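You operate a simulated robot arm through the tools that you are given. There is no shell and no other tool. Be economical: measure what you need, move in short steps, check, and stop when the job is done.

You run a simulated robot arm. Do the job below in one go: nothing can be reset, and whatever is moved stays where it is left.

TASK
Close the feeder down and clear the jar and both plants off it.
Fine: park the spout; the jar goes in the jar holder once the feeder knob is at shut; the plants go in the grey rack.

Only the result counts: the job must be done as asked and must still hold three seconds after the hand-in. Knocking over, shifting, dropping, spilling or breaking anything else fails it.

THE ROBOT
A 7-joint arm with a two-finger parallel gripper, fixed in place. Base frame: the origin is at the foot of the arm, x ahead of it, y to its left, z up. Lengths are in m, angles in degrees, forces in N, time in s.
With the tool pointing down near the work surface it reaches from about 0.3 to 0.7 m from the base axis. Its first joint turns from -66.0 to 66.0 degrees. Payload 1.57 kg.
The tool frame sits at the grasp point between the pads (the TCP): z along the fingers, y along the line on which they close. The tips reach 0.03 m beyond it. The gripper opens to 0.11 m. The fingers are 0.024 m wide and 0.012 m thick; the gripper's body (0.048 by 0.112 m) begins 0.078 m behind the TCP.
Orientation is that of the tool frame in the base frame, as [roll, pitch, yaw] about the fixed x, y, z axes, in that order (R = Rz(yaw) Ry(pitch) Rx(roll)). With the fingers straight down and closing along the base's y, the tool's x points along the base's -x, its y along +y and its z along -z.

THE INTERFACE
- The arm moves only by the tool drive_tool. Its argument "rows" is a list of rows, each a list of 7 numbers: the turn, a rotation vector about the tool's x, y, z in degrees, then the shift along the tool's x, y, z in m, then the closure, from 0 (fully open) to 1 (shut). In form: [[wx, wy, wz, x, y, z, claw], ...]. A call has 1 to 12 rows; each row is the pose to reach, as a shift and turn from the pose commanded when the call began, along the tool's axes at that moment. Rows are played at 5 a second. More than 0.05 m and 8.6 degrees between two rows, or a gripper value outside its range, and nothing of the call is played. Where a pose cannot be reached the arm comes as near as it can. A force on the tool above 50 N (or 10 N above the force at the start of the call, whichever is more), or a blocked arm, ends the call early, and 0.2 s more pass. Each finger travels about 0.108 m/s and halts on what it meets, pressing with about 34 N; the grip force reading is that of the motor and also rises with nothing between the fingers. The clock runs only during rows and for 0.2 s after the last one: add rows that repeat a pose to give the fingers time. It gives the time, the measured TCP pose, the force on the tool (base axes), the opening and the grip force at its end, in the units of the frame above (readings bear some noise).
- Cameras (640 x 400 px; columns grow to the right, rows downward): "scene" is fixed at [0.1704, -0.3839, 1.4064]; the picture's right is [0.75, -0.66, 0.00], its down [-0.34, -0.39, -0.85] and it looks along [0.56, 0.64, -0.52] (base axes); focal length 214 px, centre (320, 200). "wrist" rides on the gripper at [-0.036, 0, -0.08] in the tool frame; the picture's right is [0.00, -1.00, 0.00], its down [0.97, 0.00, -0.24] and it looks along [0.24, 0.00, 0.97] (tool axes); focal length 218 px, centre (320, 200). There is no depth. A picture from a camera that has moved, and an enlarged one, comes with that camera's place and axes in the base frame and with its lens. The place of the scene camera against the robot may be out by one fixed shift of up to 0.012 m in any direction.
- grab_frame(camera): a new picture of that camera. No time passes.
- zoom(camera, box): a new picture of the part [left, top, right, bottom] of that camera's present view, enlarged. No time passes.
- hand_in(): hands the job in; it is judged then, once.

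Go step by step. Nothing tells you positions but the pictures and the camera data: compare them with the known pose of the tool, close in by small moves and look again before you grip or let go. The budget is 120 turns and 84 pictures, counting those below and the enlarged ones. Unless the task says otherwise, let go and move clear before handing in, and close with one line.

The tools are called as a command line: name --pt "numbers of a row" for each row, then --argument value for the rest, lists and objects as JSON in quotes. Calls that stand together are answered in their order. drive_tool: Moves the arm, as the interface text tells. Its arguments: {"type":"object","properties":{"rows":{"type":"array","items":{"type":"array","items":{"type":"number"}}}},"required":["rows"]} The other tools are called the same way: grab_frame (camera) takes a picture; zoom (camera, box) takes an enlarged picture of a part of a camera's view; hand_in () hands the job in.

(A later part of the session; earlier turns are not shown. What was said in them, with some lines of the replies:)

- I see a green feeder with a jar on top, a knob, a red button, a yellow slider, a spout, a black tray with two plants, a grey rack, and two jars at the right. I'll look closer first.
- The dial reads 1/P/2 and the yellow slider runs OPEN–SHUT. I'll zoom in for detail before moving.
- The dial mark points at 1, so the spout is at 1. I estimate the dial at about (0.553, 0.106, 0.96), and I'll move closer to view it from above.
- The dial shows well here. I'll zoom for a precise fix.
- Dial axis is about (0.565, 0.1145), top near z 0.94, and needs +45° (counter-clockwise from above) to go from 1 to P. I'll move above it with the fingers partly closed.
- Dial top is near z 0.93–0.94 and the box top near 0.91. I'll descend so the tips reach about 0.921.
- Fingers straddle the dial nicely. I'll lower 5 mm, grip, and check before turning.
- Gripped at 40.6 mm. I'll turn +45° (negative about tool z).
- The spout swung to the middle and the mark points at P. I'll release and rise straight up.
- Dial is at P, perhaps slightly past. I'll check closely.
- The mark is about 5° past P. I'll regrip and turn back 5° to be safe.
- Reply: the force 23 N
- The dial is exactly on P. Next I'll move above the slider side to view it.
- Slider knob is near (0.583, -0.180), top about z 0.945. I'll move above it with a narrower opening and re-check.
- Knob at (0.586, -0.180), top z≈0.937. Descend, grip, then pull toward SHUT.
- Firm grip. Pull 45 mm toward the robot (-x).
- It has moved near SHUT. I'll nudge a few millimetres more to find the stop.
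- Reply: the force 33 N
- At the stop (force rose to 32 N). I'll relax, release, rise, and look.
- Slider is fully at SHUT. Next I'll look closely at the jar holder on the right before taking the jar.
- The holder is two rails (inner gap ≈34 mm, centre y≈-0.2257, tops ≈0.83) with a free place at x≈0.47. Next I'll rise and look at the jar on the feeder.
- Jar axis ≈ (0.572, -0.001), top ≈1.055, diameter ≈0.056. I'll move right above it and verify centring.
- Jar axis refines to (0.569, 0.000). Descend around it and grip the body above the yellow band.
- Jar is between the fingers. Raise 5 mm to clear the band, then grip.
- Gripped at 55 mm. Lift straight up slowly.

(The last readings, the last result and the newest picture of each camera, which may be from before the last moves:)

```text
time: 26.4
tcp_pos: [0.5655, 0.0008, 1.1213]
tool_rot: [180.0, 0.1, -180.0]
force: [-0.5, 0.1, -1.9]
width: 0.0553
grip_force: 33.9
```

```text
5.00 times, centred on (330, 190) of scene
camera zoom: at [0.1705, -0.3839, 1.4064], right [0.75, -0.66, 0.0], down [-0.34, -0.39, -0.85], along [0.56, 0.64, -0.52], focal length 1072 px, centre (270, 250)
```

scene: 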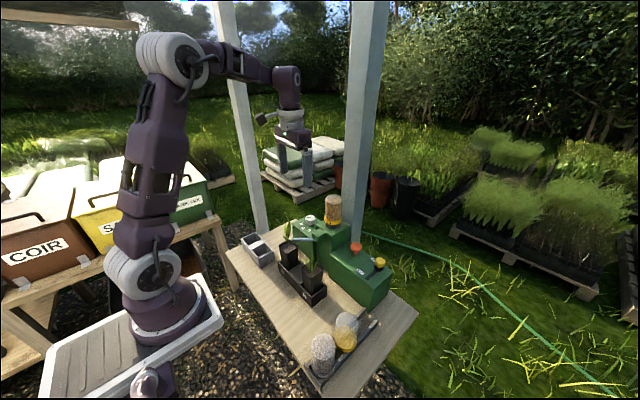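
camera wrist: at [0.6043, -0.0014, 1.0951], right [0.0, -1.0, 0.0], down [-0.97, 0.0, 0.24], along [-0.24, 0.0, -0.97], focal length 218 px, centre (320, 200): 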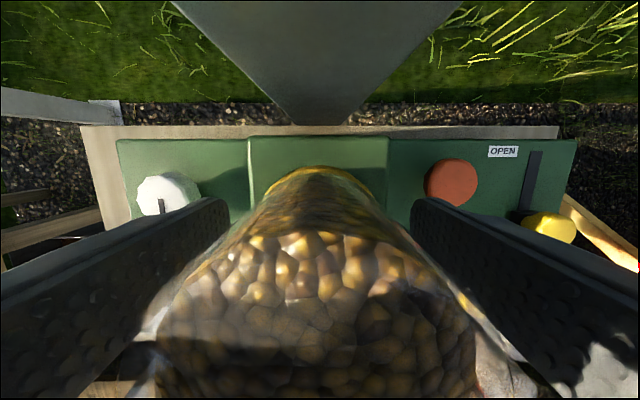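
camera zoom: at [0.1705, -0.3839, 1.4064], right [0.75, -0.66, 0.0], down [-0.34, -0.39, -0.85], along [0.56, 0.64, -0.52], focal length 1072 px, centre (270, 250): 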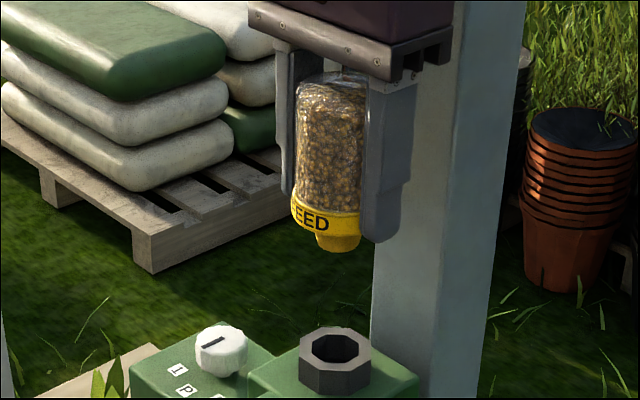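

The jar is free; it has a narrow neck that goes between the rails. I'll carry it over to the free place at (0.468, -0.2257), staying high.

drive_tool --pt "0 0 0 0 -0.03 -0.01 0.65" --pt "0 0 0 0.015 -0.065 -0.01 0.65" --pt "0 0 0 0.03 -0.105 -0.01 0.65" --pt "0 0 0 0.05 -0.145 -0.01 0.65" --pt "0 0 0 0.07 -0.185 -0.01 0.65" --pt "0 0 0 0.09 -0.215 0.01 0.65" --pt "0 0 0 0.0975 -0.2265 0.04 0.65" --pt "0 0 0 0.0975 -0.2265 0.08 0.65"

grab_frame --camera "wrist"

zoom --camera "scene" --box '[300, 230, 420, 350]'

```text
time: 28.2
tcp_pos: [0.469, -0.2266, 1.0433]
tool_rot: [-180.0, 0.0, -180.0]
force: [-0.1, -0.1, -2.0]
width: 0.0553
grip_force: 34.0
```

```text
38 pictures are left
camera wrist: at [0.5054, -0.2274, 1.123], right [0.0, -1.0, 0.0], down [-0.97, 0.0, 0.24], along [-0.24, 0.0, -0.97], focal length 218 px, centre (320, 200)
```

wrist: 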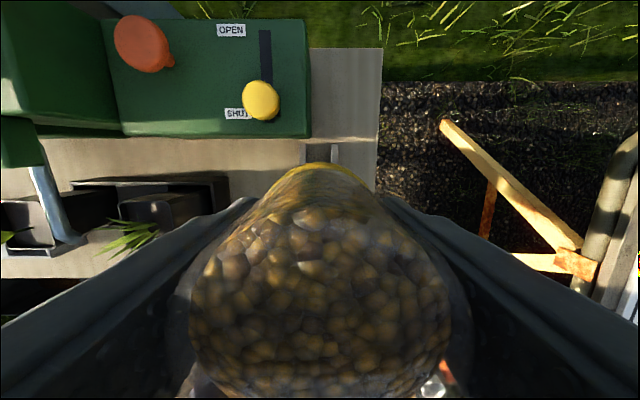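

```text
3.33 times, centred on (360, 290) of scene
camera zoom: at [0.1705, -0.384, 1.4064], right [0.75, -0.66, 0.0], down [-0.34, -0.39, -0.85], along [0.56, 0.64, -0.52], focal length 715 px, centre (187, -100)
```

zoom: 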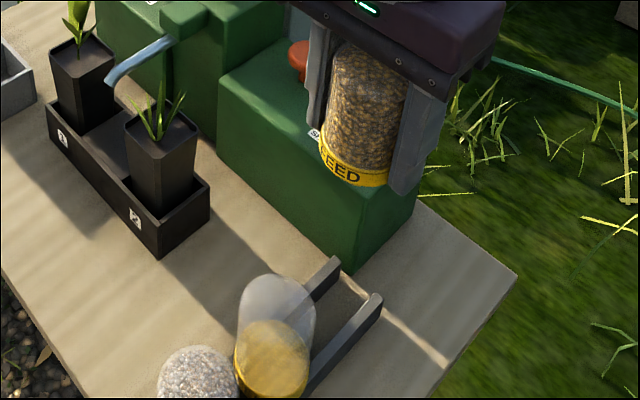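

zoom --camera "wrist" --box '[280, 125, 376, 185]'

```text
6.67 times, centred on (328, 155) of wrist
camera zoom: at [0.5054, -0.2274, 1.123], right [0.0, -1.0, 0.0], down [-0.97, 0.0, 0.24], along [-0.24, 0.0, -0.97], focal length 1455 px, centre (267, 500)
```

zoom: 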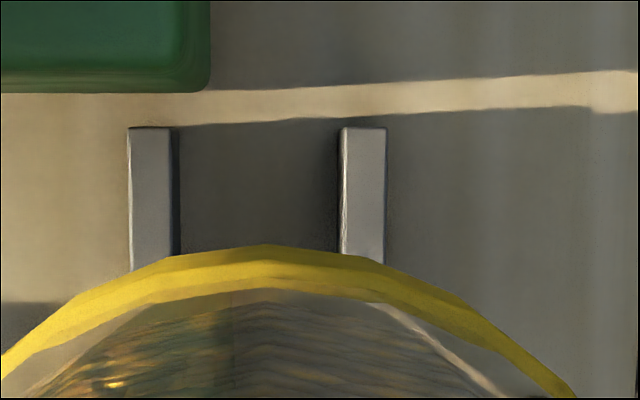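

Jar needs about +2 mm in y to centre on the rails. I'll correct and descend to just above contact.

drive_tool --pt "0 0 0 0.001 0.0018 0.03 0.65" --pt "0 0 0 0.001 0.0018 0.07 0.65" --pt "0 0 0 0.001 0.0018 0.11 0.65" --pt "0 0 0 0.001 0.0018 0.145 0.65"

zoom --camera "scene" --box '[310, 270, 410, 370]'

```text
time: 29.2
tcp_pos: [0.4694, -0.2243, 0.8974]
tool_rot: [180.0, 0.1, 180.0]
force: [-0.4, -0.6, -1.8]
width: 0.0554
grip_force: 33.8
```

```text
4.00 times, centred on (360, 320) of scene
camera zoom: at [0.1705, -0.3839, 1.4064], right [0.75, -0.66, 0.0], down [-0.34, -0.39, -0.85], along [0.56, 0.64, -0.52], focal length 858 px, centre (160, -280)
```

zoom: 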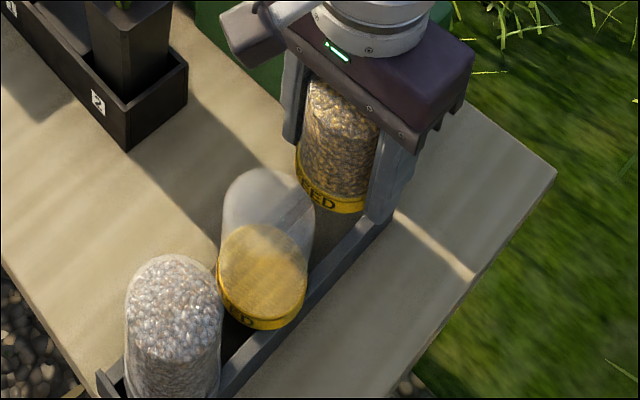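

Aligned above the free slot. Lower slowly and watch the force.

drive_tool --pt "0 0 0 0 0 0.006 0.65" --pt "0 0 0 0 0 0.012 0.65" --pt "0 0 0 0 0 0.018 0.65" --pt "0 0 0 0 0 0.024 0.65"

zoom --camera "scene" --box '[310, 270, 410, 370]'

```text
time: 30.2
tcp_pos: [0.4694, -0.2239, 0.8739]
tool_rot: [-179.9, 0.0, -180.0]
force: [0.2, 0.3, -1.7]
width: 0.0554
grip_force: 34.3
```

```text
4.00 times, centred on (360, 320) of scene
camera zoom: at [0.1705, -0.384, 1.4064], right [0.75, -0.66, 0.0], down [-0.34, -0.39, -0.85], along [0.56, 0.64, -0.52], focal length 858 px, centre (160, -280)
```

zoom: 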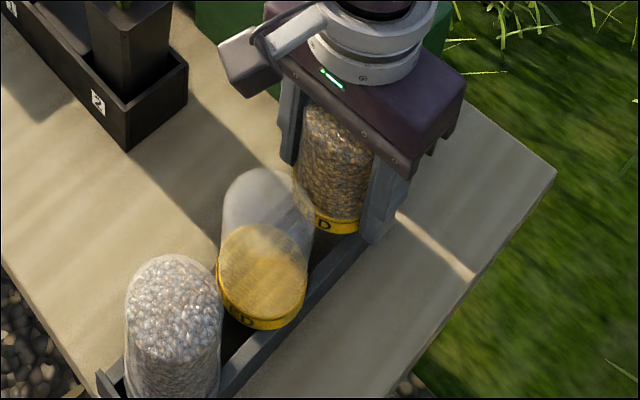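

No contact yet; y is about 1.3 mm high. Correct and continue slowly.

drive_tool --pt "0 0 0 0 -0.001 0.003 0.65" --pt "0 0 0 0 -0.001 0.006 0.65" --pt "0 0 0 0 -0.001 0.009 0.65"

```text
time: 31.0
tcp_pos: [0.4687, -0.2259, 0.8658]
tool_rot: [179.9, 0.0, -180.0]
force: [0.1, 1.5, -1.4]
width: 0.0555
grip_force: 33.6
```

drive_tool --pt "0 0 0 0 0 0.002 0.65" --pt "0 0 0 0 0 0.004 0.65" --pt "0 0 0 0 0 0.006 0.65"

zoom --camera "scene" --box '[340, 290, 400, 350]'

```text
time: 31.8
tcp_pos: [0.4688, -0.2253, 0.8577]
tool_rot: [180.0, 0.0, 180.0]
force: [0.6, 0.1, -2.1]
width: 0.055
grip_force: 34.2
```

```text
6.67 times, centred on (370, 320) of scene
camera zoom: at [0.1705, -0.384, 1.4064], right [0.75, -0.66, 0.0], down [-0.34, -0.39, -0.85], along [0.56, 0.64, -0.52], focal length 1430 px, centre (-13, -600)
```

zoom: 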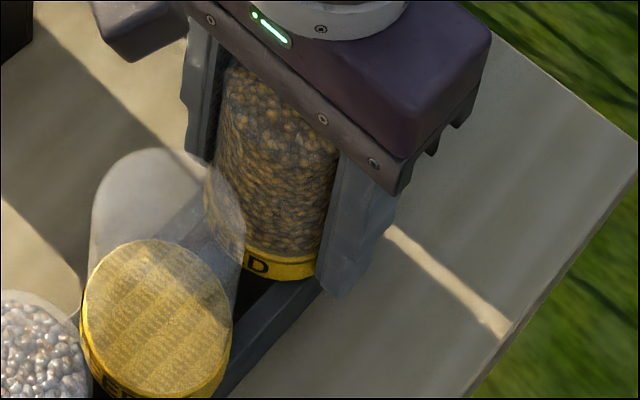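

Close; tips at 0.828. Continue in 1.5 mm steps.

drive_tool --pt "0 0 0 0 0 0.0015 0.65" --pt "0 0 0 0 0 0.003 0.65" --pt "0 0 0 0 0 0.0045 0.65" --pt "0 0 0 0 0 0.006 0.65"

zoom --camera "scene" --box '[340, 290, 400, 350]'

```text
time: 32.8
tcp_pos: [0.4692, -0.2253, 0.8533]
tool_rot: [-179.9, 0.1, 180.0]
force: [-1.4, 3.8, 28.2]
width: 0.0557
grip_force: 33.5
```

```text
6.67 times, centred on (370, 320) of scene
camera zoom: at [0.17, -0.3837, 1.4065], right [0.75, -0.66, 0.0], down [-0.34, -0.39, -0.85], along [0.56, 0.64, -0.52], focal length 1430 px, centre (-13, -600)
```

zoom: 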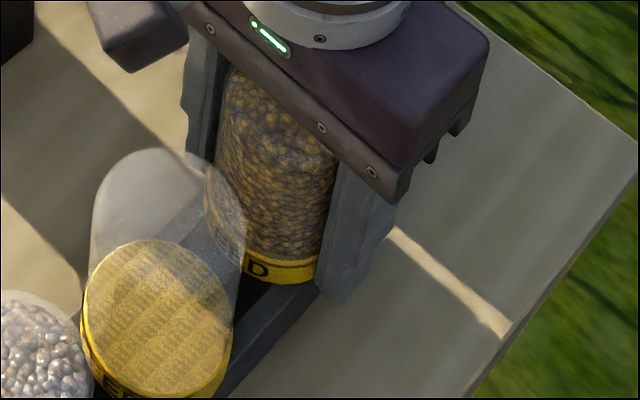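

Contact: the band is seated on the rails. I'll ease the pressure, open, and rise.

drive_tool --pt "0 0 0 0 0 -0.0015 0.65" --pt "0 0 0 0 0 -0.0015 0.45" --pt "0 0 0 0 0 -0.0015 0.3" --pt "0 0 0 0 0 -0.0015 0.2" --pt "0 0 0 0 0 -0.03 0.2" --pt "0 0 0 0 0 -0.07 0.2" --pt "0 0 0 0 0 -0.11 0.2" --pt "0 0 0 0 0 -0.15 0.2" --pt "0 0 0 0 0 -0.2 0.2"

zoom --camera "scene" --box '[310, 270, 410, 370]'

zoom --camera "wrist" --box '[240, 120, 400, 280]'

```text
time: 34.8
tcp_pos: [0.4702, -0.2246, 1.0531]
tool_rot: [-180.0, 0.0, 180.0]
force: [0.1, 0.5, 0.6]
width: 0.0879
grip_force: 0.1
```

```text
4.00 times, centred on (360, 320) of scene
camera zoom: at [0.1704, -0.3839, 1.4064], right [0.75, -0.66, 0.0], down [-0.34, -0.39, -0.85], along [0.56, 0.64, -0.52], focal length 858 px, centre (160, -280)
```

zoom: 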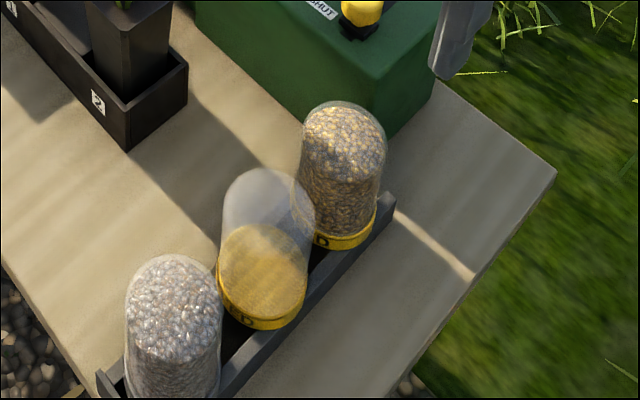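

```text
2.50 times, centred on (320, 200) of wrist
camera zoom: at [0.5059, -0.2251, 1.1331], right [0.0, -1.0, 0.0], down [-0.97, 0.0, 0.24], along [-0.24, 0.0, -0.97], focal length 546 px, centre (320, 200)
```

zoom: 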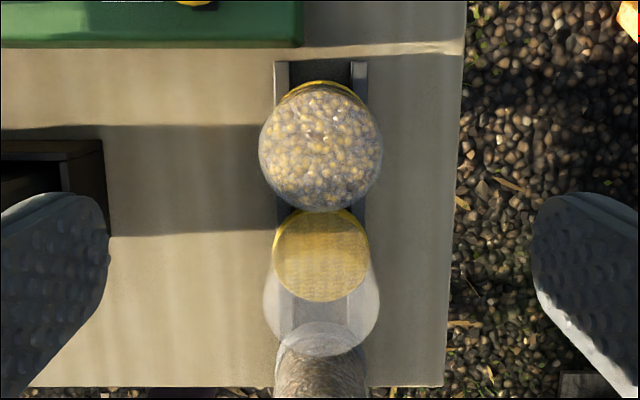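

Jar stands upright in the holder. Next, the plants: I'll move over the black tray to look.

drive_tool --pt "0 0 0 0.01 0 -0.04 0.1" --pt "0 0 0 0.02 0.03 -0.07 0" --pt "0 0 0 0.03 0.07 -0.09 0" --pt "0 0 0 0.04 0.115 -0.1 0" --pt "0 0 0 0.05 0.16 -0.1 0" --pt "0 0 0 0.06 0.2 -0.1 0" --pt "0 0 0 0.07 0.2246 -0.1 0"

grab_frame --camera "wrist"

zoom --camera "scene" --box '[230, 200, 350, 320]'

```text
time: 36.4
tcp_pos: [0.3994, 0.0002, 1.1517]
tool_rot: [-180.0, 0.0, -180.0]
force: [-0.4, 1.0, 0.5]
width: 0.11
grip_force: 0.0
```

```text
29 pictures are left
camera wrist: at [0.4355, -0.0002, 1.2322], right [0.0, -1.0, 0.0], down [-0.97, 0.0, 0.24], along [-0.24, 0.0, -0.97], focal length 218 px, centre (320, 200)
```

wrist: 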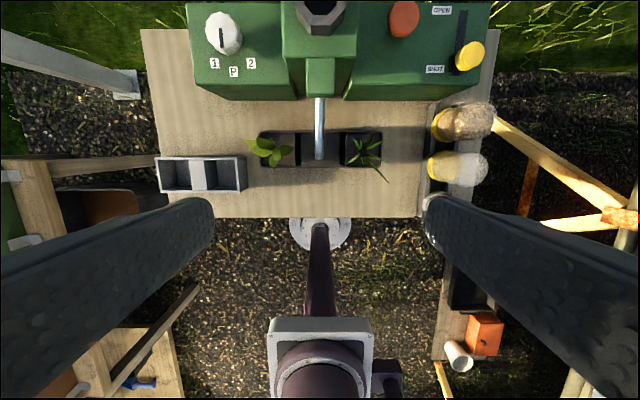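

```text
3.33 times, centred on (290, 260) of scene
camera zoom: at [0.1704, -0.3839, 1.4064], right [0.75, -0.66, 0.0], down [-0.34, -0.39, -0.85], along [0.56, 0.64, -0.52], focal length 715 px, centre (420, 0)
```

zoom: 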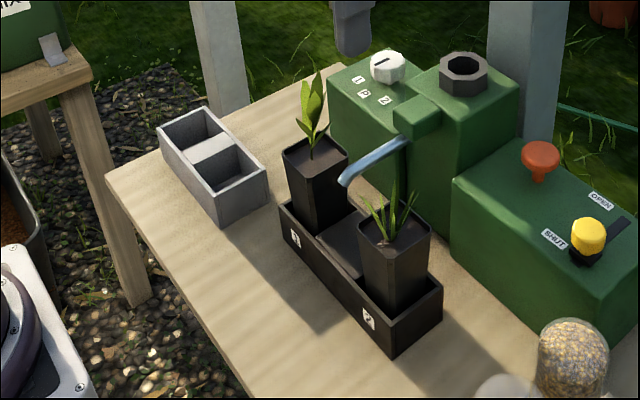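

zoom --camera "wrist" --box '[240, 115, 400, 195]'

zoom --camera "wrist" --box '[136, 140, 264, 210]'

```text
4.00 times, centred on (320, 155) of wrist
camera zoom: at [0.4355, -0.0002, 1.2322], right [0.0, -1.0, 0.0], down [-0.97, 0.0, 0.24], along [-0.24, 0.0, -0.97], focal length 873 px, centre (320, 380)
```

zoom: 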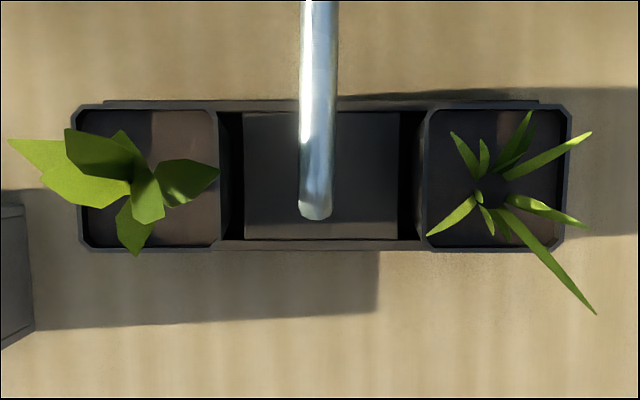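

```text
5.00 times, centred on (200, 175) of wrist
camera zoom: at [0.4355, -0.0002, 1.2322], right [0.0, -1.0, 0.0], down [-0.97, 0.0, 0.24], along [-0.24, 0.0, -0.97], focal length 1091 px, centre (920, 325)
```

zoom: 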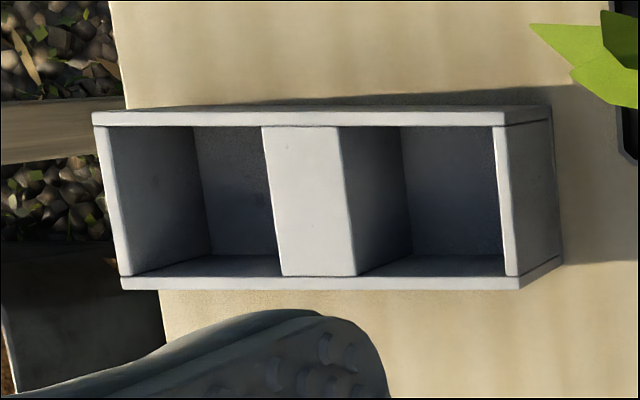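

Pots are at roughly (0.431, ±0.057), with rims near 0.94; rack cells centre at about (0.386, 0.173) and (0.386, 0.253). I'll turn the gripper 90° to grip along x, away from the spout, above plant 1.

drive_tool --pt "0 0 -7.5 -0.005 0.01 0 0" --pt "0 0 -15 -0.01 0.02 0 0" --pt "0 0 -22.5 -0.015 0.03 0 0" --pt "0 0 -30 -0.02 0.04 0 0" --pt "0 0 -37.5 -0.025 0.05 0 0" --pt "0 0 -45 -0.0316 0.057 0 0" --pt "0 0 -52.5 -0.0316 0.057 0 0" --pt "0 0 -60 -0.0316 0.057 0 0" --pt "0 0 -67.5 -0.0316 0.057 0.01 0" --pt "0 0 -75 -0.0316 0.057 0.02 0" --pt "0 0 -82.5 -0.0316 0.057 0.03 0" --pt "0 0 -90 -0.0316 0.057 0.04 0"

grab_frame --camera "wrist"

```text
time: 39.0
tcp_pos: [0.4298, 0.0557, 1.1123]
tool_rot: [179.9, 0.0, -89.9]
force: [-0.9, 0.2, 0.6]
width: 0.11
grip_force: 0.1
```

```text
25 pictures are left
camera wrist: at [0.4307, 0.0917, 1.1922], right [1.0, 0.0, 0.0], down [0.0, -0.97, 0.24], along [0.0, -0.24, -0.97], focal length 218 px, centre (320, 200)
```

wrist: 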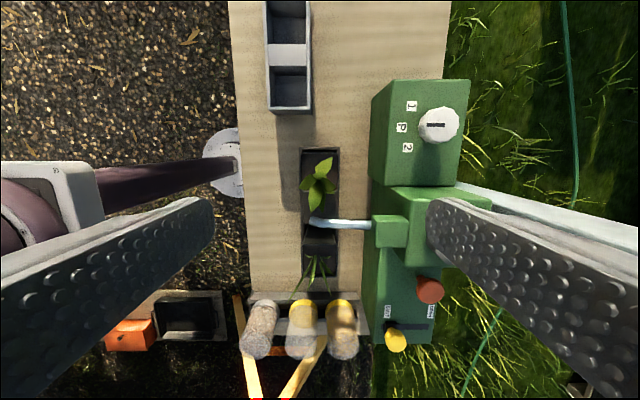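

zoom --camera "wrist" --box '[260, 140, 420, 240]'

```text
4.00 times, centred on (340, 190) of wrist
camera zoom: at [0.4307, 0.0917, 1.1922], right [1.0, 0.0, 0.0], down [0.0, -0.97, 0.24], along [0.0, -0.24, -0.97], focal length 873 px, centre (240, 240)
```

zoom: 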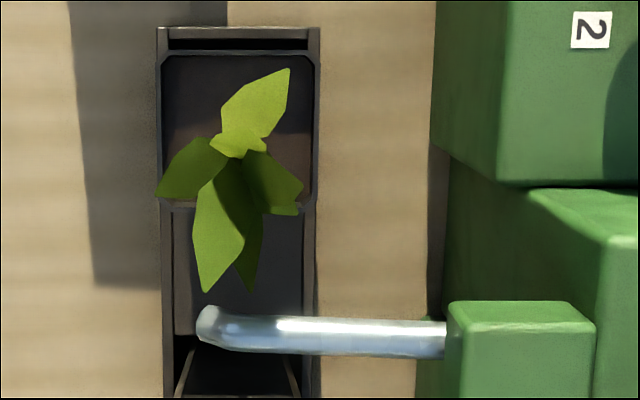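

Pot 1 rim: centre (0.430, 0.060), z≈0.918, about 49 mm wide. Descend with an 80 mm opening so the tips sit about 18 mm below the rim.

drive_tool --pt "0 0 0 -0.004 0 0.03 0.27" --pt "0 0 0 -0.004 0 0.06 0.27" --pt "0 0 0 -0.004 0 0.1 0.27" --pt "0 0 0 -0.004 0 0.14 0.27" --pt "0 0 0 -0.004 0 0.182 0.27"

zoom --camera "scene" --box '[245, 190, 345, 290]'

grab_frame --camera "wrist"

```text
time: 40.2
tcp_pos: [0.4319, 0.0607, 0.9293]
tool_rot: [180.0, 0.0, -90.0]
force: [0.5, 0.0, -0.8]
width: 0.0801
grip_force: 0.1
```

```text
4.00 times, centred on (295, 240) of scene
camera zoom: at [0.1704, -0.3839, 1.4064], right [0.75, -0.66, 0.0], down [-0.34, -0.39, -0.85], along [0.56, 0.64, -0.52], focal length 858 px, centre (420, 40)
```

zoom: 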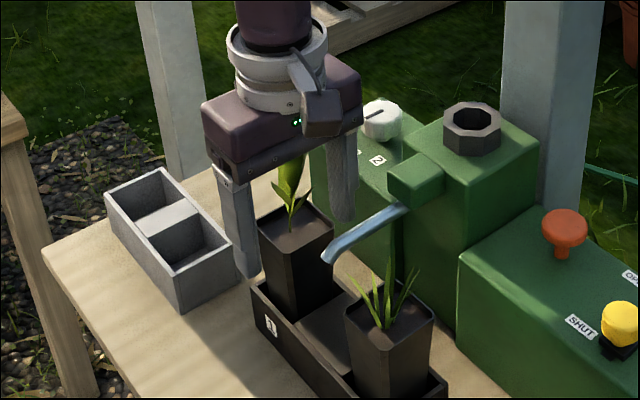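

```text
22 pictures are left
camera wrist: at [0.4319, 0.0951, 1.0103], right [1.0, 0.0, 0.0], down [0.0, -0.97, 0.24], along [0.0, -0.24, -0.97], focal length 218 px, centre (320, 200)
```

wrist: 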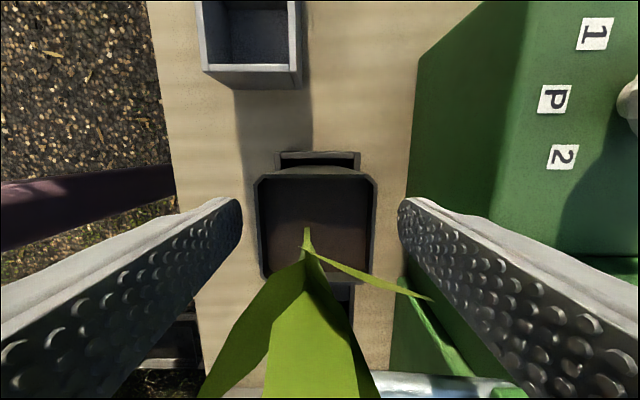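

Well centred on pot 1. Grip.

drive_tool --pt "0 0 0 0 0.0015 0 0.4" --pt "0 0 0 0 0.0015 0 0.55" --pt "0 0 0 0 0.0015 0 0.65" --pt "0 0 0 0 0.0015 0 0.65"

```text
time: 41.2
tcp_pos: [0.4304, 0.0591, 0.9314]
tool_rot: [-179.9, 0.0, -90.1]
force: [-0.1, -0.3, 0.0]
width: 0.049
grip_force: 33.6
```

Gripped at 49 mm. Lift and carry to above the left rack cell.

drive_tool --pt "0 0 0 0 0 -0.015 0.65" --pt "0 0 0 0 0 -0.04 0.65" --pt "0 0 0 0 0 -0.07 0.65" --pt "0 0 0 0 0 -0.1 0.65" --pt "0 0 0 -0.03 0.01 -0.11 0.65" --pt "0 0 0 -0.065 0.02 -0.11 0.65" --pt "0 0 0 -0.1 0.03 -0.11 0.65" --pt "0 0 0 -0.135 0.04 -0.11 0.65" --pt "0 0 0 -0.165 0.0445 -0.11 0.65" --pt "0 0 0 -0.1936 0.0445 -0.11 0.65" --pt "0 0 0 -0.1936 0.0445 -0.11 0.65"

grab_frame --camera "wrist"

zoom --camera "scene" --box '[210, 180, 310, 280]'

```text
time: 43.6
tcp_pos: [0.3837, 0.2552, 1.0405]
tool_rot: [179.9, 0.0, -90.0]
force: [0.7, -0.1, -1.2]
width: 0.0492
grip_force: 34.0
```

```text
21 pictures are left
camera wrist: at [0.3836, 0.2902, 1.12], right [1.0, 0.0, 0.0], down [0.0, -0.97, 0.24], along [0.0, -0.24, -0.97], focal length 218 px, centre (320, 200)
```

wrist: 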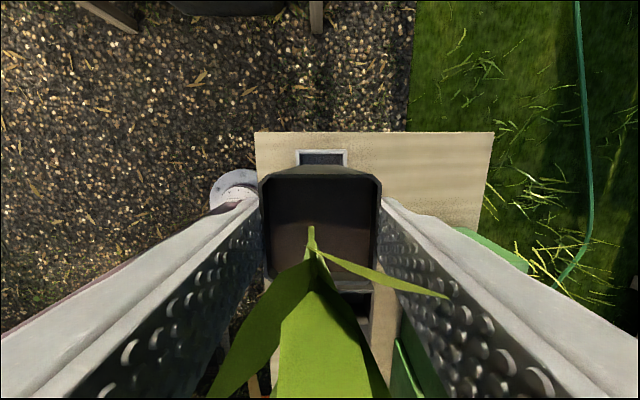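

```text
4.00 times, centred on (260, 230) of scene
camera zoom: at [0.1705, -0.3839, 1.4064], right [0.75, -0.66, 0.0], down [-0.34, -0.39, -0.85], along [0.56, 0.64, -0.52], focal length 858 px, centre (560, 80)
```

zoom: 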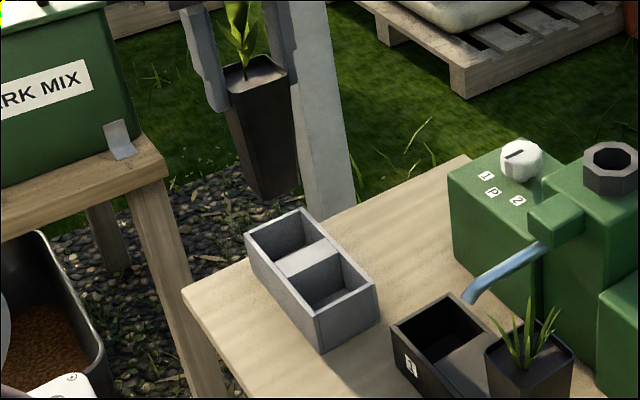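

Pot bottom is tapered and above the cell. Small correction (+2.5 mm x, -4 mm y), then descend partway and check.

drive_tool --pt "0 0 0 0.004 -0.0025 0 0.65" --pt "0 0 0 0.004 -0.0025 0.025 0.65" --pt "0 0 0 0.004 -0.0025 0.05 0.65" --pt "0 0 0 0.004 -0.0025 0.05 0.65"

zoom --camera "scene" --box '[220, 200, 300, 280]'

```text
time: 44.6
tcp_pos: [0.3863, 0.2495, 0.9905]
tool_rot: [-180.0, 0.1, -89.9]
force: [-0.7, 0.5, -2.0]
width: 0.0492
grip_force: 34.0
```

```text
5.00 times, centred on (260, 240) of scene
camera zoom: at [0.1705, -0.3839, 1.4064], right [0.75, -0.66, 0.0], down [-0.34, -0.39, -0.85], along [0.56, 0.64, -0.52], focal length 1072 px, centre (620, 0)
```

zoom: 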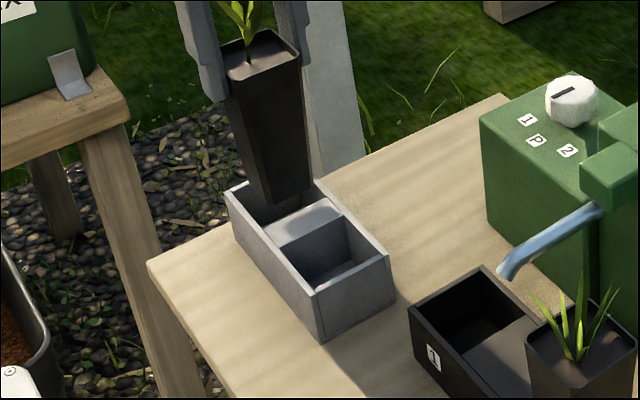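

Pot base lies inside the cell outline. Continue down slowly.

drive_tool --pt "0 0 0 -0.0015 0 0.012 0.65" --pt "0 0 0 -0.0015 0 0.024 0.65" --pt "0 0 0 -0.0015 0 0.036 0.65" --pt "0 0 0 -0.0015 0 0.046 0.65"

zoom --camera "scene" --box '[220, 200, 300, 280]'

```text
time: 45.6
tcp_pos: [0.387, 0.2512, 0.9436]
tool_rot: [180.0, 0.1, -90.1]
force: [1.4, -0.4, -1.1]
width: 0.0491
grip_force: 33.8
```

```text
5.00 times, centred on (260, 240) of scene
camera zoom: at [0.1705, -0.3839, 1.4064], right [0.75, -0.66, 0.0], down [-0.34, -0.39, -0.85], along [0.56, 0.64, -0.52], focal length 1072 px, centre (620, 0)
```

zoom: 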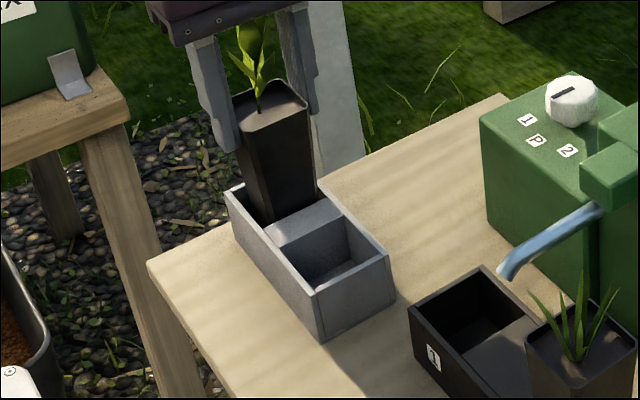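

Inside the cell with no contact yet. Lower in small steps until contact.

drive_tool --pt "0 0 0 0 0 0.003 0.65" --pt "0 0 0 0 0 0.006 0.65" --pt "0 0 0 0 0 0.009 0.65" --pt "0 0 0 0 0 0.012 0.65"

```text
time: 46.6
tcp_pos: [0.3874, 0.2522, 0.9322]
tool_rot: [-179.9, 0.0, -90.0]
force: [0.3, 0.6, -2.2]
width: 0.049
grip_force: 34.6
```

drive_tool --pt "0 0 0 0 0 0.002 0.65" --pt "0 0 0 0 0 0.004 0.65" --pt "0 0 0 0 0 0.006 0.65" --pt "0 0 0 0 0 0.0075 0.65"

zoom --camera "scene" --box '[220, 200, 300, 280]'

```text
time: 47.6
tcp_pos: [0.388, 0.2522, 0.9257]
tool_rot: [-179.9, 0.0, -90.0]
force: [0.3, 0.3, 24.1]
width: 0.0493
grip_force: 33.8
```

```text
5.00 times, centred on (260, 240) of scene
camera zoom: at [0.1701, -0.3841, 1.4064], right [0.75, -0.66, 0.0], down [-0.34, -0.39, -0.85], along [0.56, 0.64, -0.52], focal length 1072 px, centre (620, 0)
```

zoom: 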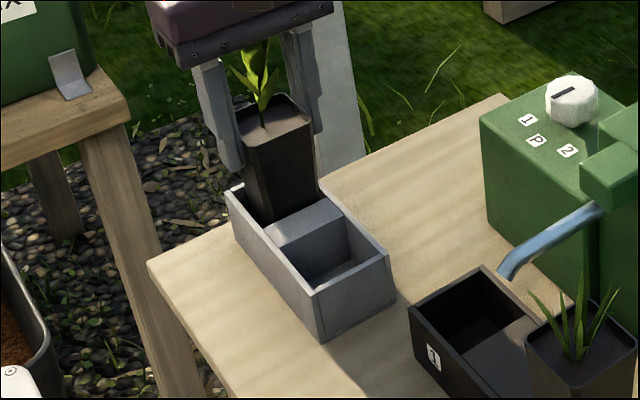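

Seated on the floor of the cell. Ease off, open, rise straight up.

drive_tool --pt "0 0 0 0 0 -0.001 0.65" --pt "0 0 0 0 0 -0.001 0.5" --pt "0 0 0 0 0 -0.001 0.35" --pt "0 0 0 0 0 -0.001 0.27" --pt "0 0 0 0 0 -0.03 0.27" --pt "0 0 0 0 0 -0.07 0.27" --pt "0 0 0 0 0 -0.11 0.27" --pt "0 0 0 0 0 -0.15 0.27" --pt "0 0 0 0 0 -0.19 0.27"

zoom --camera "scene" --box '[220, 190, 320, 290]'

```text
time: 49.6
tcp_pos: [0.3863, 0.2517, 1.116]
tool_rot: [180.0, 0.0, -90.0]
force: [0.3, -0.4, 0.3]
width: 0.0806
grip_force: 0.1
```

```text
4.00 times, centred on (270, 240) of scene
camera zoom: at [0.1704, -0.3839, 1.4064], right [0.75, -0.66, 0.0], down [-0.34, -0.39, -0.85], along [0.56, 0.64, -0.52], focal length 858 px, centre (520, 40)
```

zoom: 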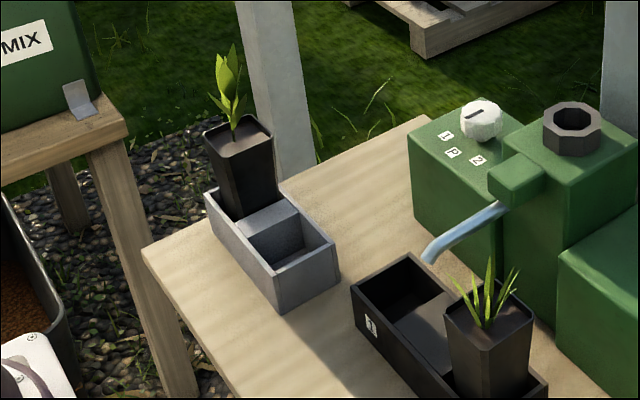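

Plant 1 is standing in the rack. Now over to plant 2 at about (0.430, -0.062).

drive_tool --pt "0 0 0 0.04 -0.005 0 0.27" --pt "0 0 0 0.08 -0.011 0 0.27" --pt "0 0 0 0.12 -0.017 0 0.27" --pt "0 0 0 0.16 -0.023 0 0.27" --pt "0 0 0 0.2 -0.029 0 0.27" --pt "0 0 0 0.24 -0.035 0 0.27" --pt "0 0 0 0.28 -0.041 0 0.27" --pt "0 0 0 0.3137 -0.0437 0 0.27" --pt "0 0 0 0.3137 -0.0437 0 0.27"

grab_frame --camera "wrist"

```text
time: 51.6
tcp_pos: [0.431, -0.061, 1.1148]
tool_rot: [180.0, 0.0, -90.0]
force: [0.0, 0.4, -0.5]
width: 0.0804
grip_force: 0.1
```

```text
15 pictures are left
camera wrist: at [0.4308, -0.0269, 1.1948], right [1.0, 0.0, 0.0], down [0.0, -0.97, 0.24], along [0.0, -0.24, -0.97], focal length 218 px, centre (320, 200)
```

wrist: 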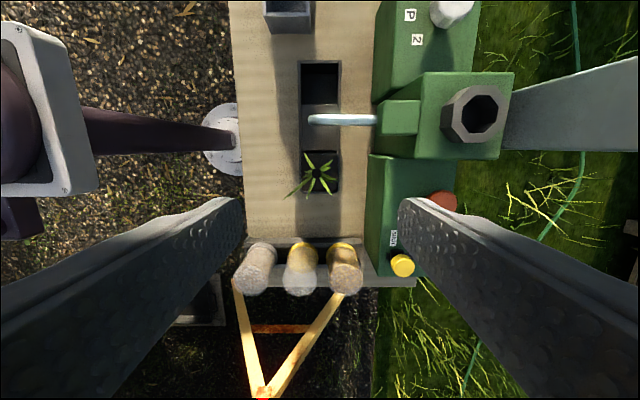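

zoom --camera "wrist" --box '[280, 135, 360, 205]'

```text
5.71 times, centred on (320, 170) of wrist
camera zoom: at [0.4308, -0.0269, 1.1948], right [1.0, 0.0, 0.0], down [0.0, -0.97, 0.24], along [0.0, -0.24, -0.97], focal length 1247 px, centre (320, 371)
```

zoom: 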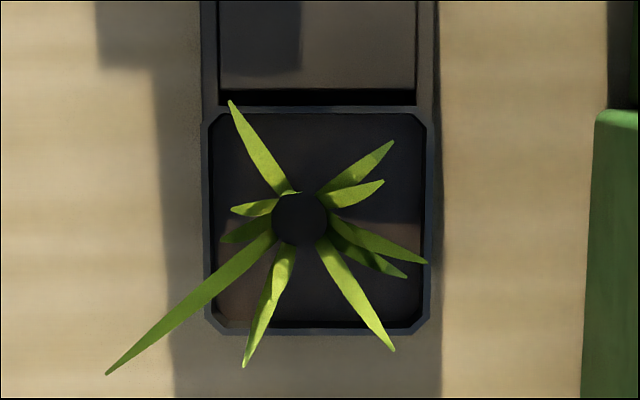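

Pot 2 rim centre ≈(0.430, -0.0605). Descend, then grip.

drive_tool --pt "0 0 0 0 0.001 0.04 0.27" --pt "0 0 0 0 0.001 0.08 0.27" --pt "0 0 0 0 0.001 0.12 0.27" --pt "0 0 0 0 0.001 0.155 0.27" --pt "0 0 0 0 0.001 0.185 0.27" --pt "0 0 0 0 0.001 0.185 0.27"

grab_frame --camera "wrist"

```text
time: 53.0
tcp_pos: [0.4299, -0.0616, 0.9312]
tool_rot: [-180.0, 0.1, -90.0]
force: [0.0, 0.0, 0.3]
width: 0.0804
grip_force: 0.2
```

```text
13 pictures are left
camera wrist: at [0.4301, -0.0264, 1.0103], right [1.0, 0.0, 0.0], down [0.0, -0.97, 0.24], along [0.0, -0.24, -0.97], focal length 218 px, centre (320, 200)
```

wrist: 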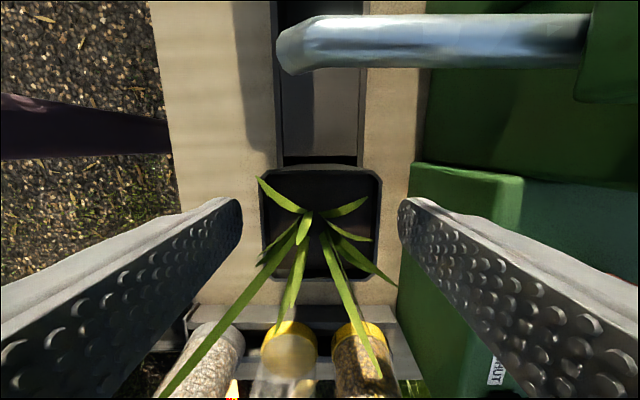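

Centred. Grip pot 2.

drive_tool --pt "0 0 0 0 0 0 0.4" --pt "0 0 0 0 0 0 0.55" --pt "0 0 0 0 0 0 0.65" --pt "0 0 0 0 0 0 0.65"

```text
time: 54.0
tcp_pos: [0.4296, -0.0611, 0.9317]
tool_rot: [-180.0, 0.1, -90.0]
force: [-0.3, 0.0, 0.5]
width: 0.0491
grip_force: 33.5
```

Lift, back away from the spout, then carry to the right rack cell.

drive_tool --pt "0 0 0 0 0 -0.02 0.65" --pt "0 0 0 0 0 -0.055 0.65" --pt "0 0 0 0 0 -0.095 0.65" --pt "0 0 0 0 0 -0.13 0.65" --pt "0 0 0 0 0.03 -0.155 0.65" --pt "0 0 0 -0.02 0.065 -0.155 0.65" --pt "0 0 0 -0.065 0.07 -0.155 0.65" --pt "0 0 0 -0.11 0.07 -0.155 0.65" --pt "0 0 0 -0.155 0.06 -0.155 0.65" --pt "0 0 0 -0.2 0.0426 -0.155 0.65" --pt "0 0 0 -0.2336 0.0426 -0.14 0.65" --pt "0 0 0 -0.2336 0.0426 -0.11 0.65"

zoom --camera "scene" --box '[220, 190, 320, 290]'

grab_frame --camera "wrist"

```text
time: 56.6
tcp_pos: [0.3875, 0.1727, 1.0406]
tool_rot: [-179.9, 0.0, -89.9]
force: [-0.1, 0.6, -1.4]
width: 0.0492
grip_force: 33.5
```

```text
4.00 times, centred on (270, 240) of scene
camera zoom: at [0.1705, -0.3839, 1.4064], right [0.75, -0.66, 0.0], down [-0.34, -0.39, -0.85], along [0.56, 0.64, -0.52], focal length 858 px, centre (520, 40)
```

zoom: 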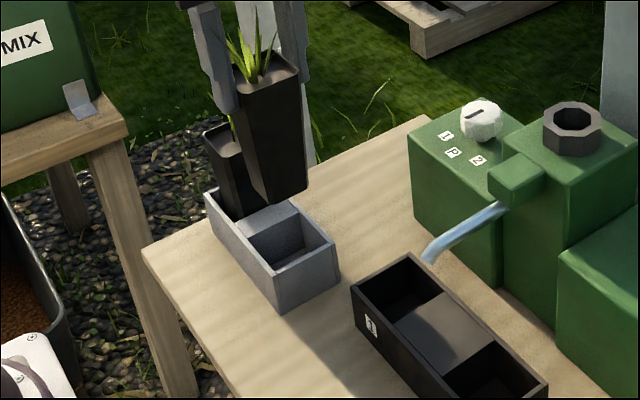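

```text
11 pictures are left
camera wrist: at [0.3882, 0.2077, 1.12], right [1.0, 0.0, 0.0], down [0.0, -0.97, 0.24], along [0.0, -0.24, -0.97], focal length 218 px, centre (320, 200)
```

wrist: 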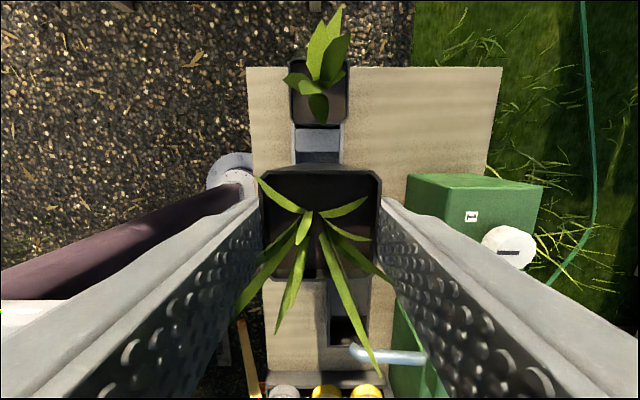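

Aligned; shift 2 mm in -x and descend partway.

drive_tool --pt "0 0 0 0 0.0015 0.02 0.65" --pt "0 0 0 0 0.0015 0.04 0.65" --pt "0 0 0 0 0.0015 0.055 0.65" --pt "0 0 0 0 0.0015 0.055 0.65"

zoom --camera "scene" --box '[220, 200, 300, 280]'

```text
time: 57.6
tcp_pos: [0.3847, 0.1721, 0.985]
tool_rot: [180.0, 0.0, -90.1]
force: [-0.4, -0.4, -1.6]
width: 0.0489
grip_force: 34.2
```

```text
5.00 times, centred on (260, 240) of scene
camera zoom: at [0.1705, -0.3839, 1.4064], right [0.75, -0.66, 0.0], down [-0.34, -0.39, -0.85], along [0.56, 0.64, -0.52], focal length 1072 px, centre (620, 0)
```

zoom: 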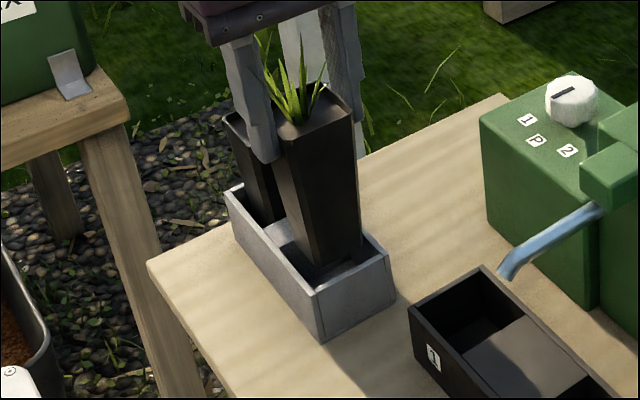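

The near corner looks close to the wall. Zoom in before going on.

zoom --camera "scene" --box '[260, 230, 300, 255]'

grab_frame --camera "wrist"

```text
16.00 times, centred on (280, 242) of scene
camera zoom: at [0.1705, -0.3839, 1.4064], right [0.75, -0.66, 0.0], down [-0.34, -0.39, -0.85], along [0.56, 0.64, -0.52], focal length 3432 px, centre (960, -480)
```

zoom: 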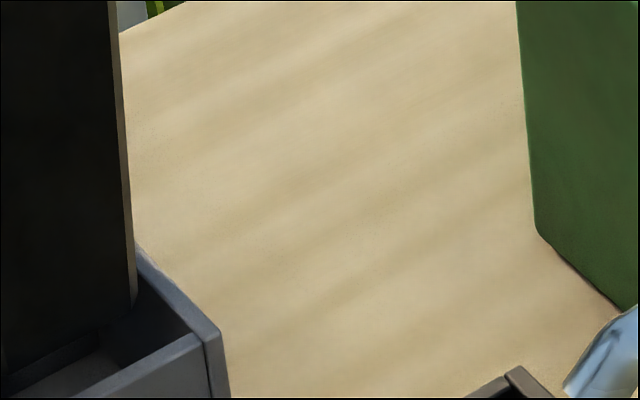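

```text
8 pictures are left
camera wrist: at [0.3859, 0.2075, 1.0647], right [1.0, 0.0, 0.0], down [0.0, -0.97, 0.24], along [0.0, -0.24, -0.97], focal length 218 px, centre (320, 200)
```

wrist: 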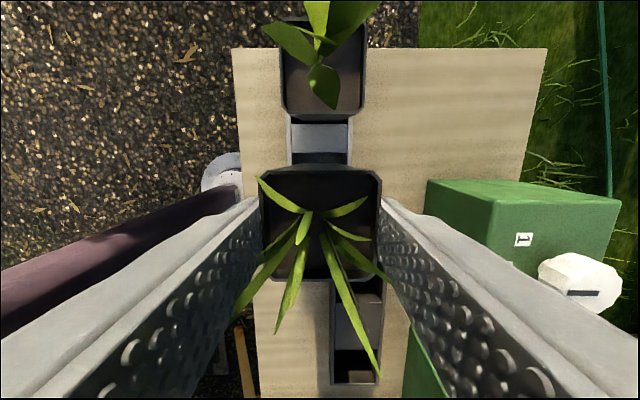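

zoom --camera "scene" --box '[244, 236, 276, 262]'

```text
15.38 times, centred on (260, 249) of scene
camera zoom: at [0.1705, -0.3839, 1.4064], right [0.75, -0.66, 0.0], down [-0.34, -0.39, -0.85], along [0.56, 0.64, -0.52], focal length 3300 px, centre (1243, -554)
```

zoom: 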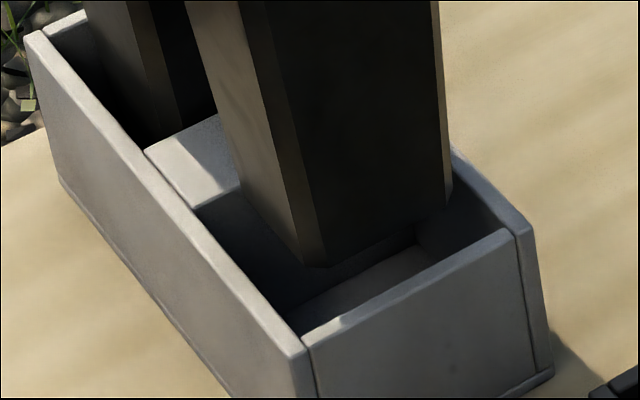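

The pot sits a few millimetres toward the near corner of the cell. Shift +5 mm x and +5 mm y, then lower to the rack top and check.

drive_tool --pt "0 0 0 -0.005 -0.005 0 0.65" --pt "0 0 0 -0.005 -0.005 0.01 0.65" --pt "0 0 0 -0.005 -0.005 0.02 0.65" --pt "0 0 0 -0.005 -0.005 0.02 0.65"

zoom --camera "scene" --box '[244, 236, 276, 262]'

```text
time: 58.6
tcp_pos: [0.3909, 0.1778, 0.9641]
tool_rot: [-179.9, 0.0, -90.0]
force: [0.2, -0.9, -1.5]
width: 0.0491
grip_force: 33.8
```

```text
15.38 times, centred on (260, 249) of scene
camera zoom: at [0.1705, -0.3839, 1.4064], right [0.75, -0.66, 0.0], down [-0.34, -0.39, -0.85], along [0.56, 0.64, -0.52], focal length 3300 px, centre (1243, -554)
```

zoom: 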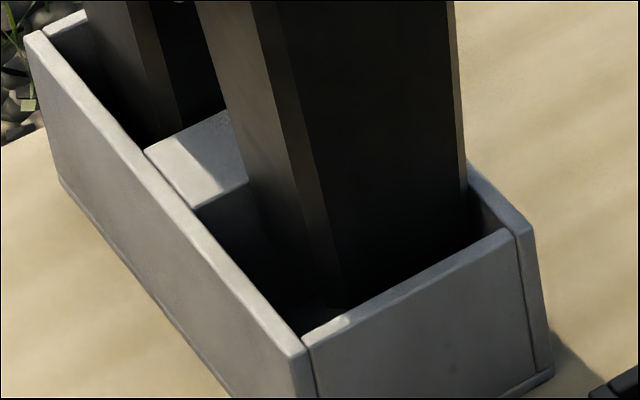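

The pot is inside the cell with clearance on all sides. Continue down to contact.

drive_tool --pt "0 0 0 0 0 0.01 0.65" --pt "0 0 0 0 0 0.02 0.65" --pt "0 0 0 0 0 0.028 0.65" --pt "0 0 0 0 0 0.032 0.65" --pt "0 0 0 0 0 0.0345 0.65"

```text
time: 59.8
tcp_pos: [0.3909, 0.1778, 0.9303]
tool_rot: [-179.9, 0.0, -90.0]
force: [-7.4, -1.1, 9.0]
width: 0.0491
grip_force: 34.1
```

Slight contact with a sideways push; ease 2.5 mm in -x and go down a little more.

drive_tool --pt "0 0 0 0 0.0025 -0.001 0.65" --pt "0 0 0 0 0.0025 0.001 0.65" --pt "0 0 0 0 0.0025 0.003 0.65" --pt "0 0 0 0 0.0025 0.0045 0.65"

zoom --camera "scene" --box '[230, 205, 290, 265]'

```text
time: 60.8
tcp_pos: [0.388, 0.1771, 0.9262]
tool_rot: [-179.9, 0.1, -90.0]
force: [1.2, -1.3, 23.8]
width: 0.0493
grip_force: 34.2
```

```text
6.67 times, centred on (260, 235) of scene
camera zoom: at [0.1702, -0.3841, 1.4064], right [0.75, -0.66, 0.0], down [-0.34, -0.39, -0.85], along [0.56, 0.64, -0.52], focal length 1430 px, centre (720, -33)
```

zoom: 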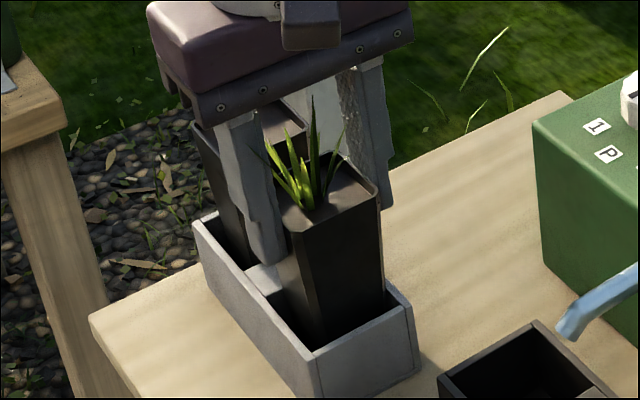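

Seated at the same height as pot 1. Release and rise straight up, then clear away.

drive_tool --pt "0 0 0 0 0 -0.001 0.65" --pt "0 0 0 0 0 -0.001 0.5" --pt "0 0 0 0 0 -0.001 0.35" --pt "0 0 0 0 0 -0.001 0.27" --pt "0 0 0 0 0 -0.03 0.27" --pt "0 0 0 0 0 -0.07 0.27" --pt "0 0 0 0 0 -0.11 0.27" --pt "0 0 0 0 0 -0.15 0.27" --pt "0 0 0 0 0 -0.19 0.27" --pt "0 0 0 0.03 0 -0.22 0.27" --pt "0 0 0 0.07 0 -0.24 0.27" --pt "0 0 0 0.11 0 -0.26 0.27"

zoom --camera "scene" --box '[215, 180, 405, 390]'

grab_frame --camera "wrist"

```text
time: 63.4
tcp_pos: [0.3868, 0.0649, 1.1866]
tool_rot: [179.9, -0.1, -89.9]
force: [0.6, 0.2, -0.1]
width: 0.0802
grip_force: 0.0
```

```text
1.90 times, centred on (310, 285) of scene
camera zoom: at [0.1704, -0.3839, 1.4064], right [0.75, -0.66, 0.0], down [-0.34, -0.39, -0.85], along [0.56, 0.64, -0.52], focal length 408 px, centre (339, 38)
```

zoom: 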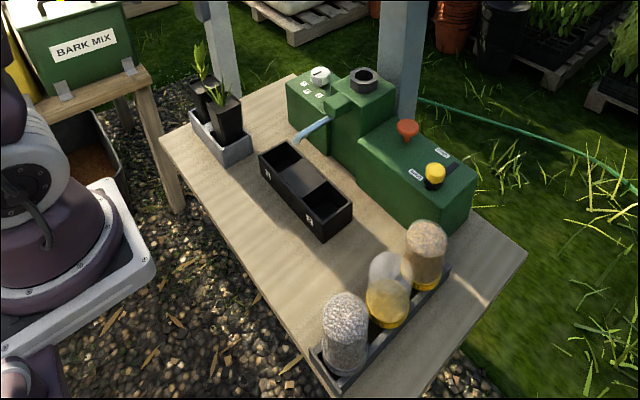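

```text
3 pictures are left
camera wrist: at [0.3869, 0.1009, 1.2671], right [1.0, 0.0, 0.0], down [0.0, -0.97, 0.24], along [0.0, -0.24, -0.97], focal length 218 px, centre (320, 200)
```

wrist: 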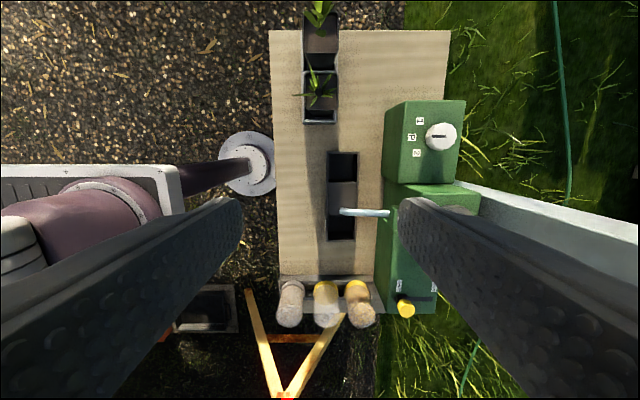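

Both plants stand in the rack, the jar is in its holder, the slider is at SHUT and the dial is at P. The arm is clear, so I'm handing in.

hand_in

```text
The job is handed in.
```

The job is handed in: the spout is parked at P, the feeder knob is at SHUT, the jar is in the jar holder, and both plants are in the grey rack. Nothing was seen knocked over, shifted or spilled in the last pictures.
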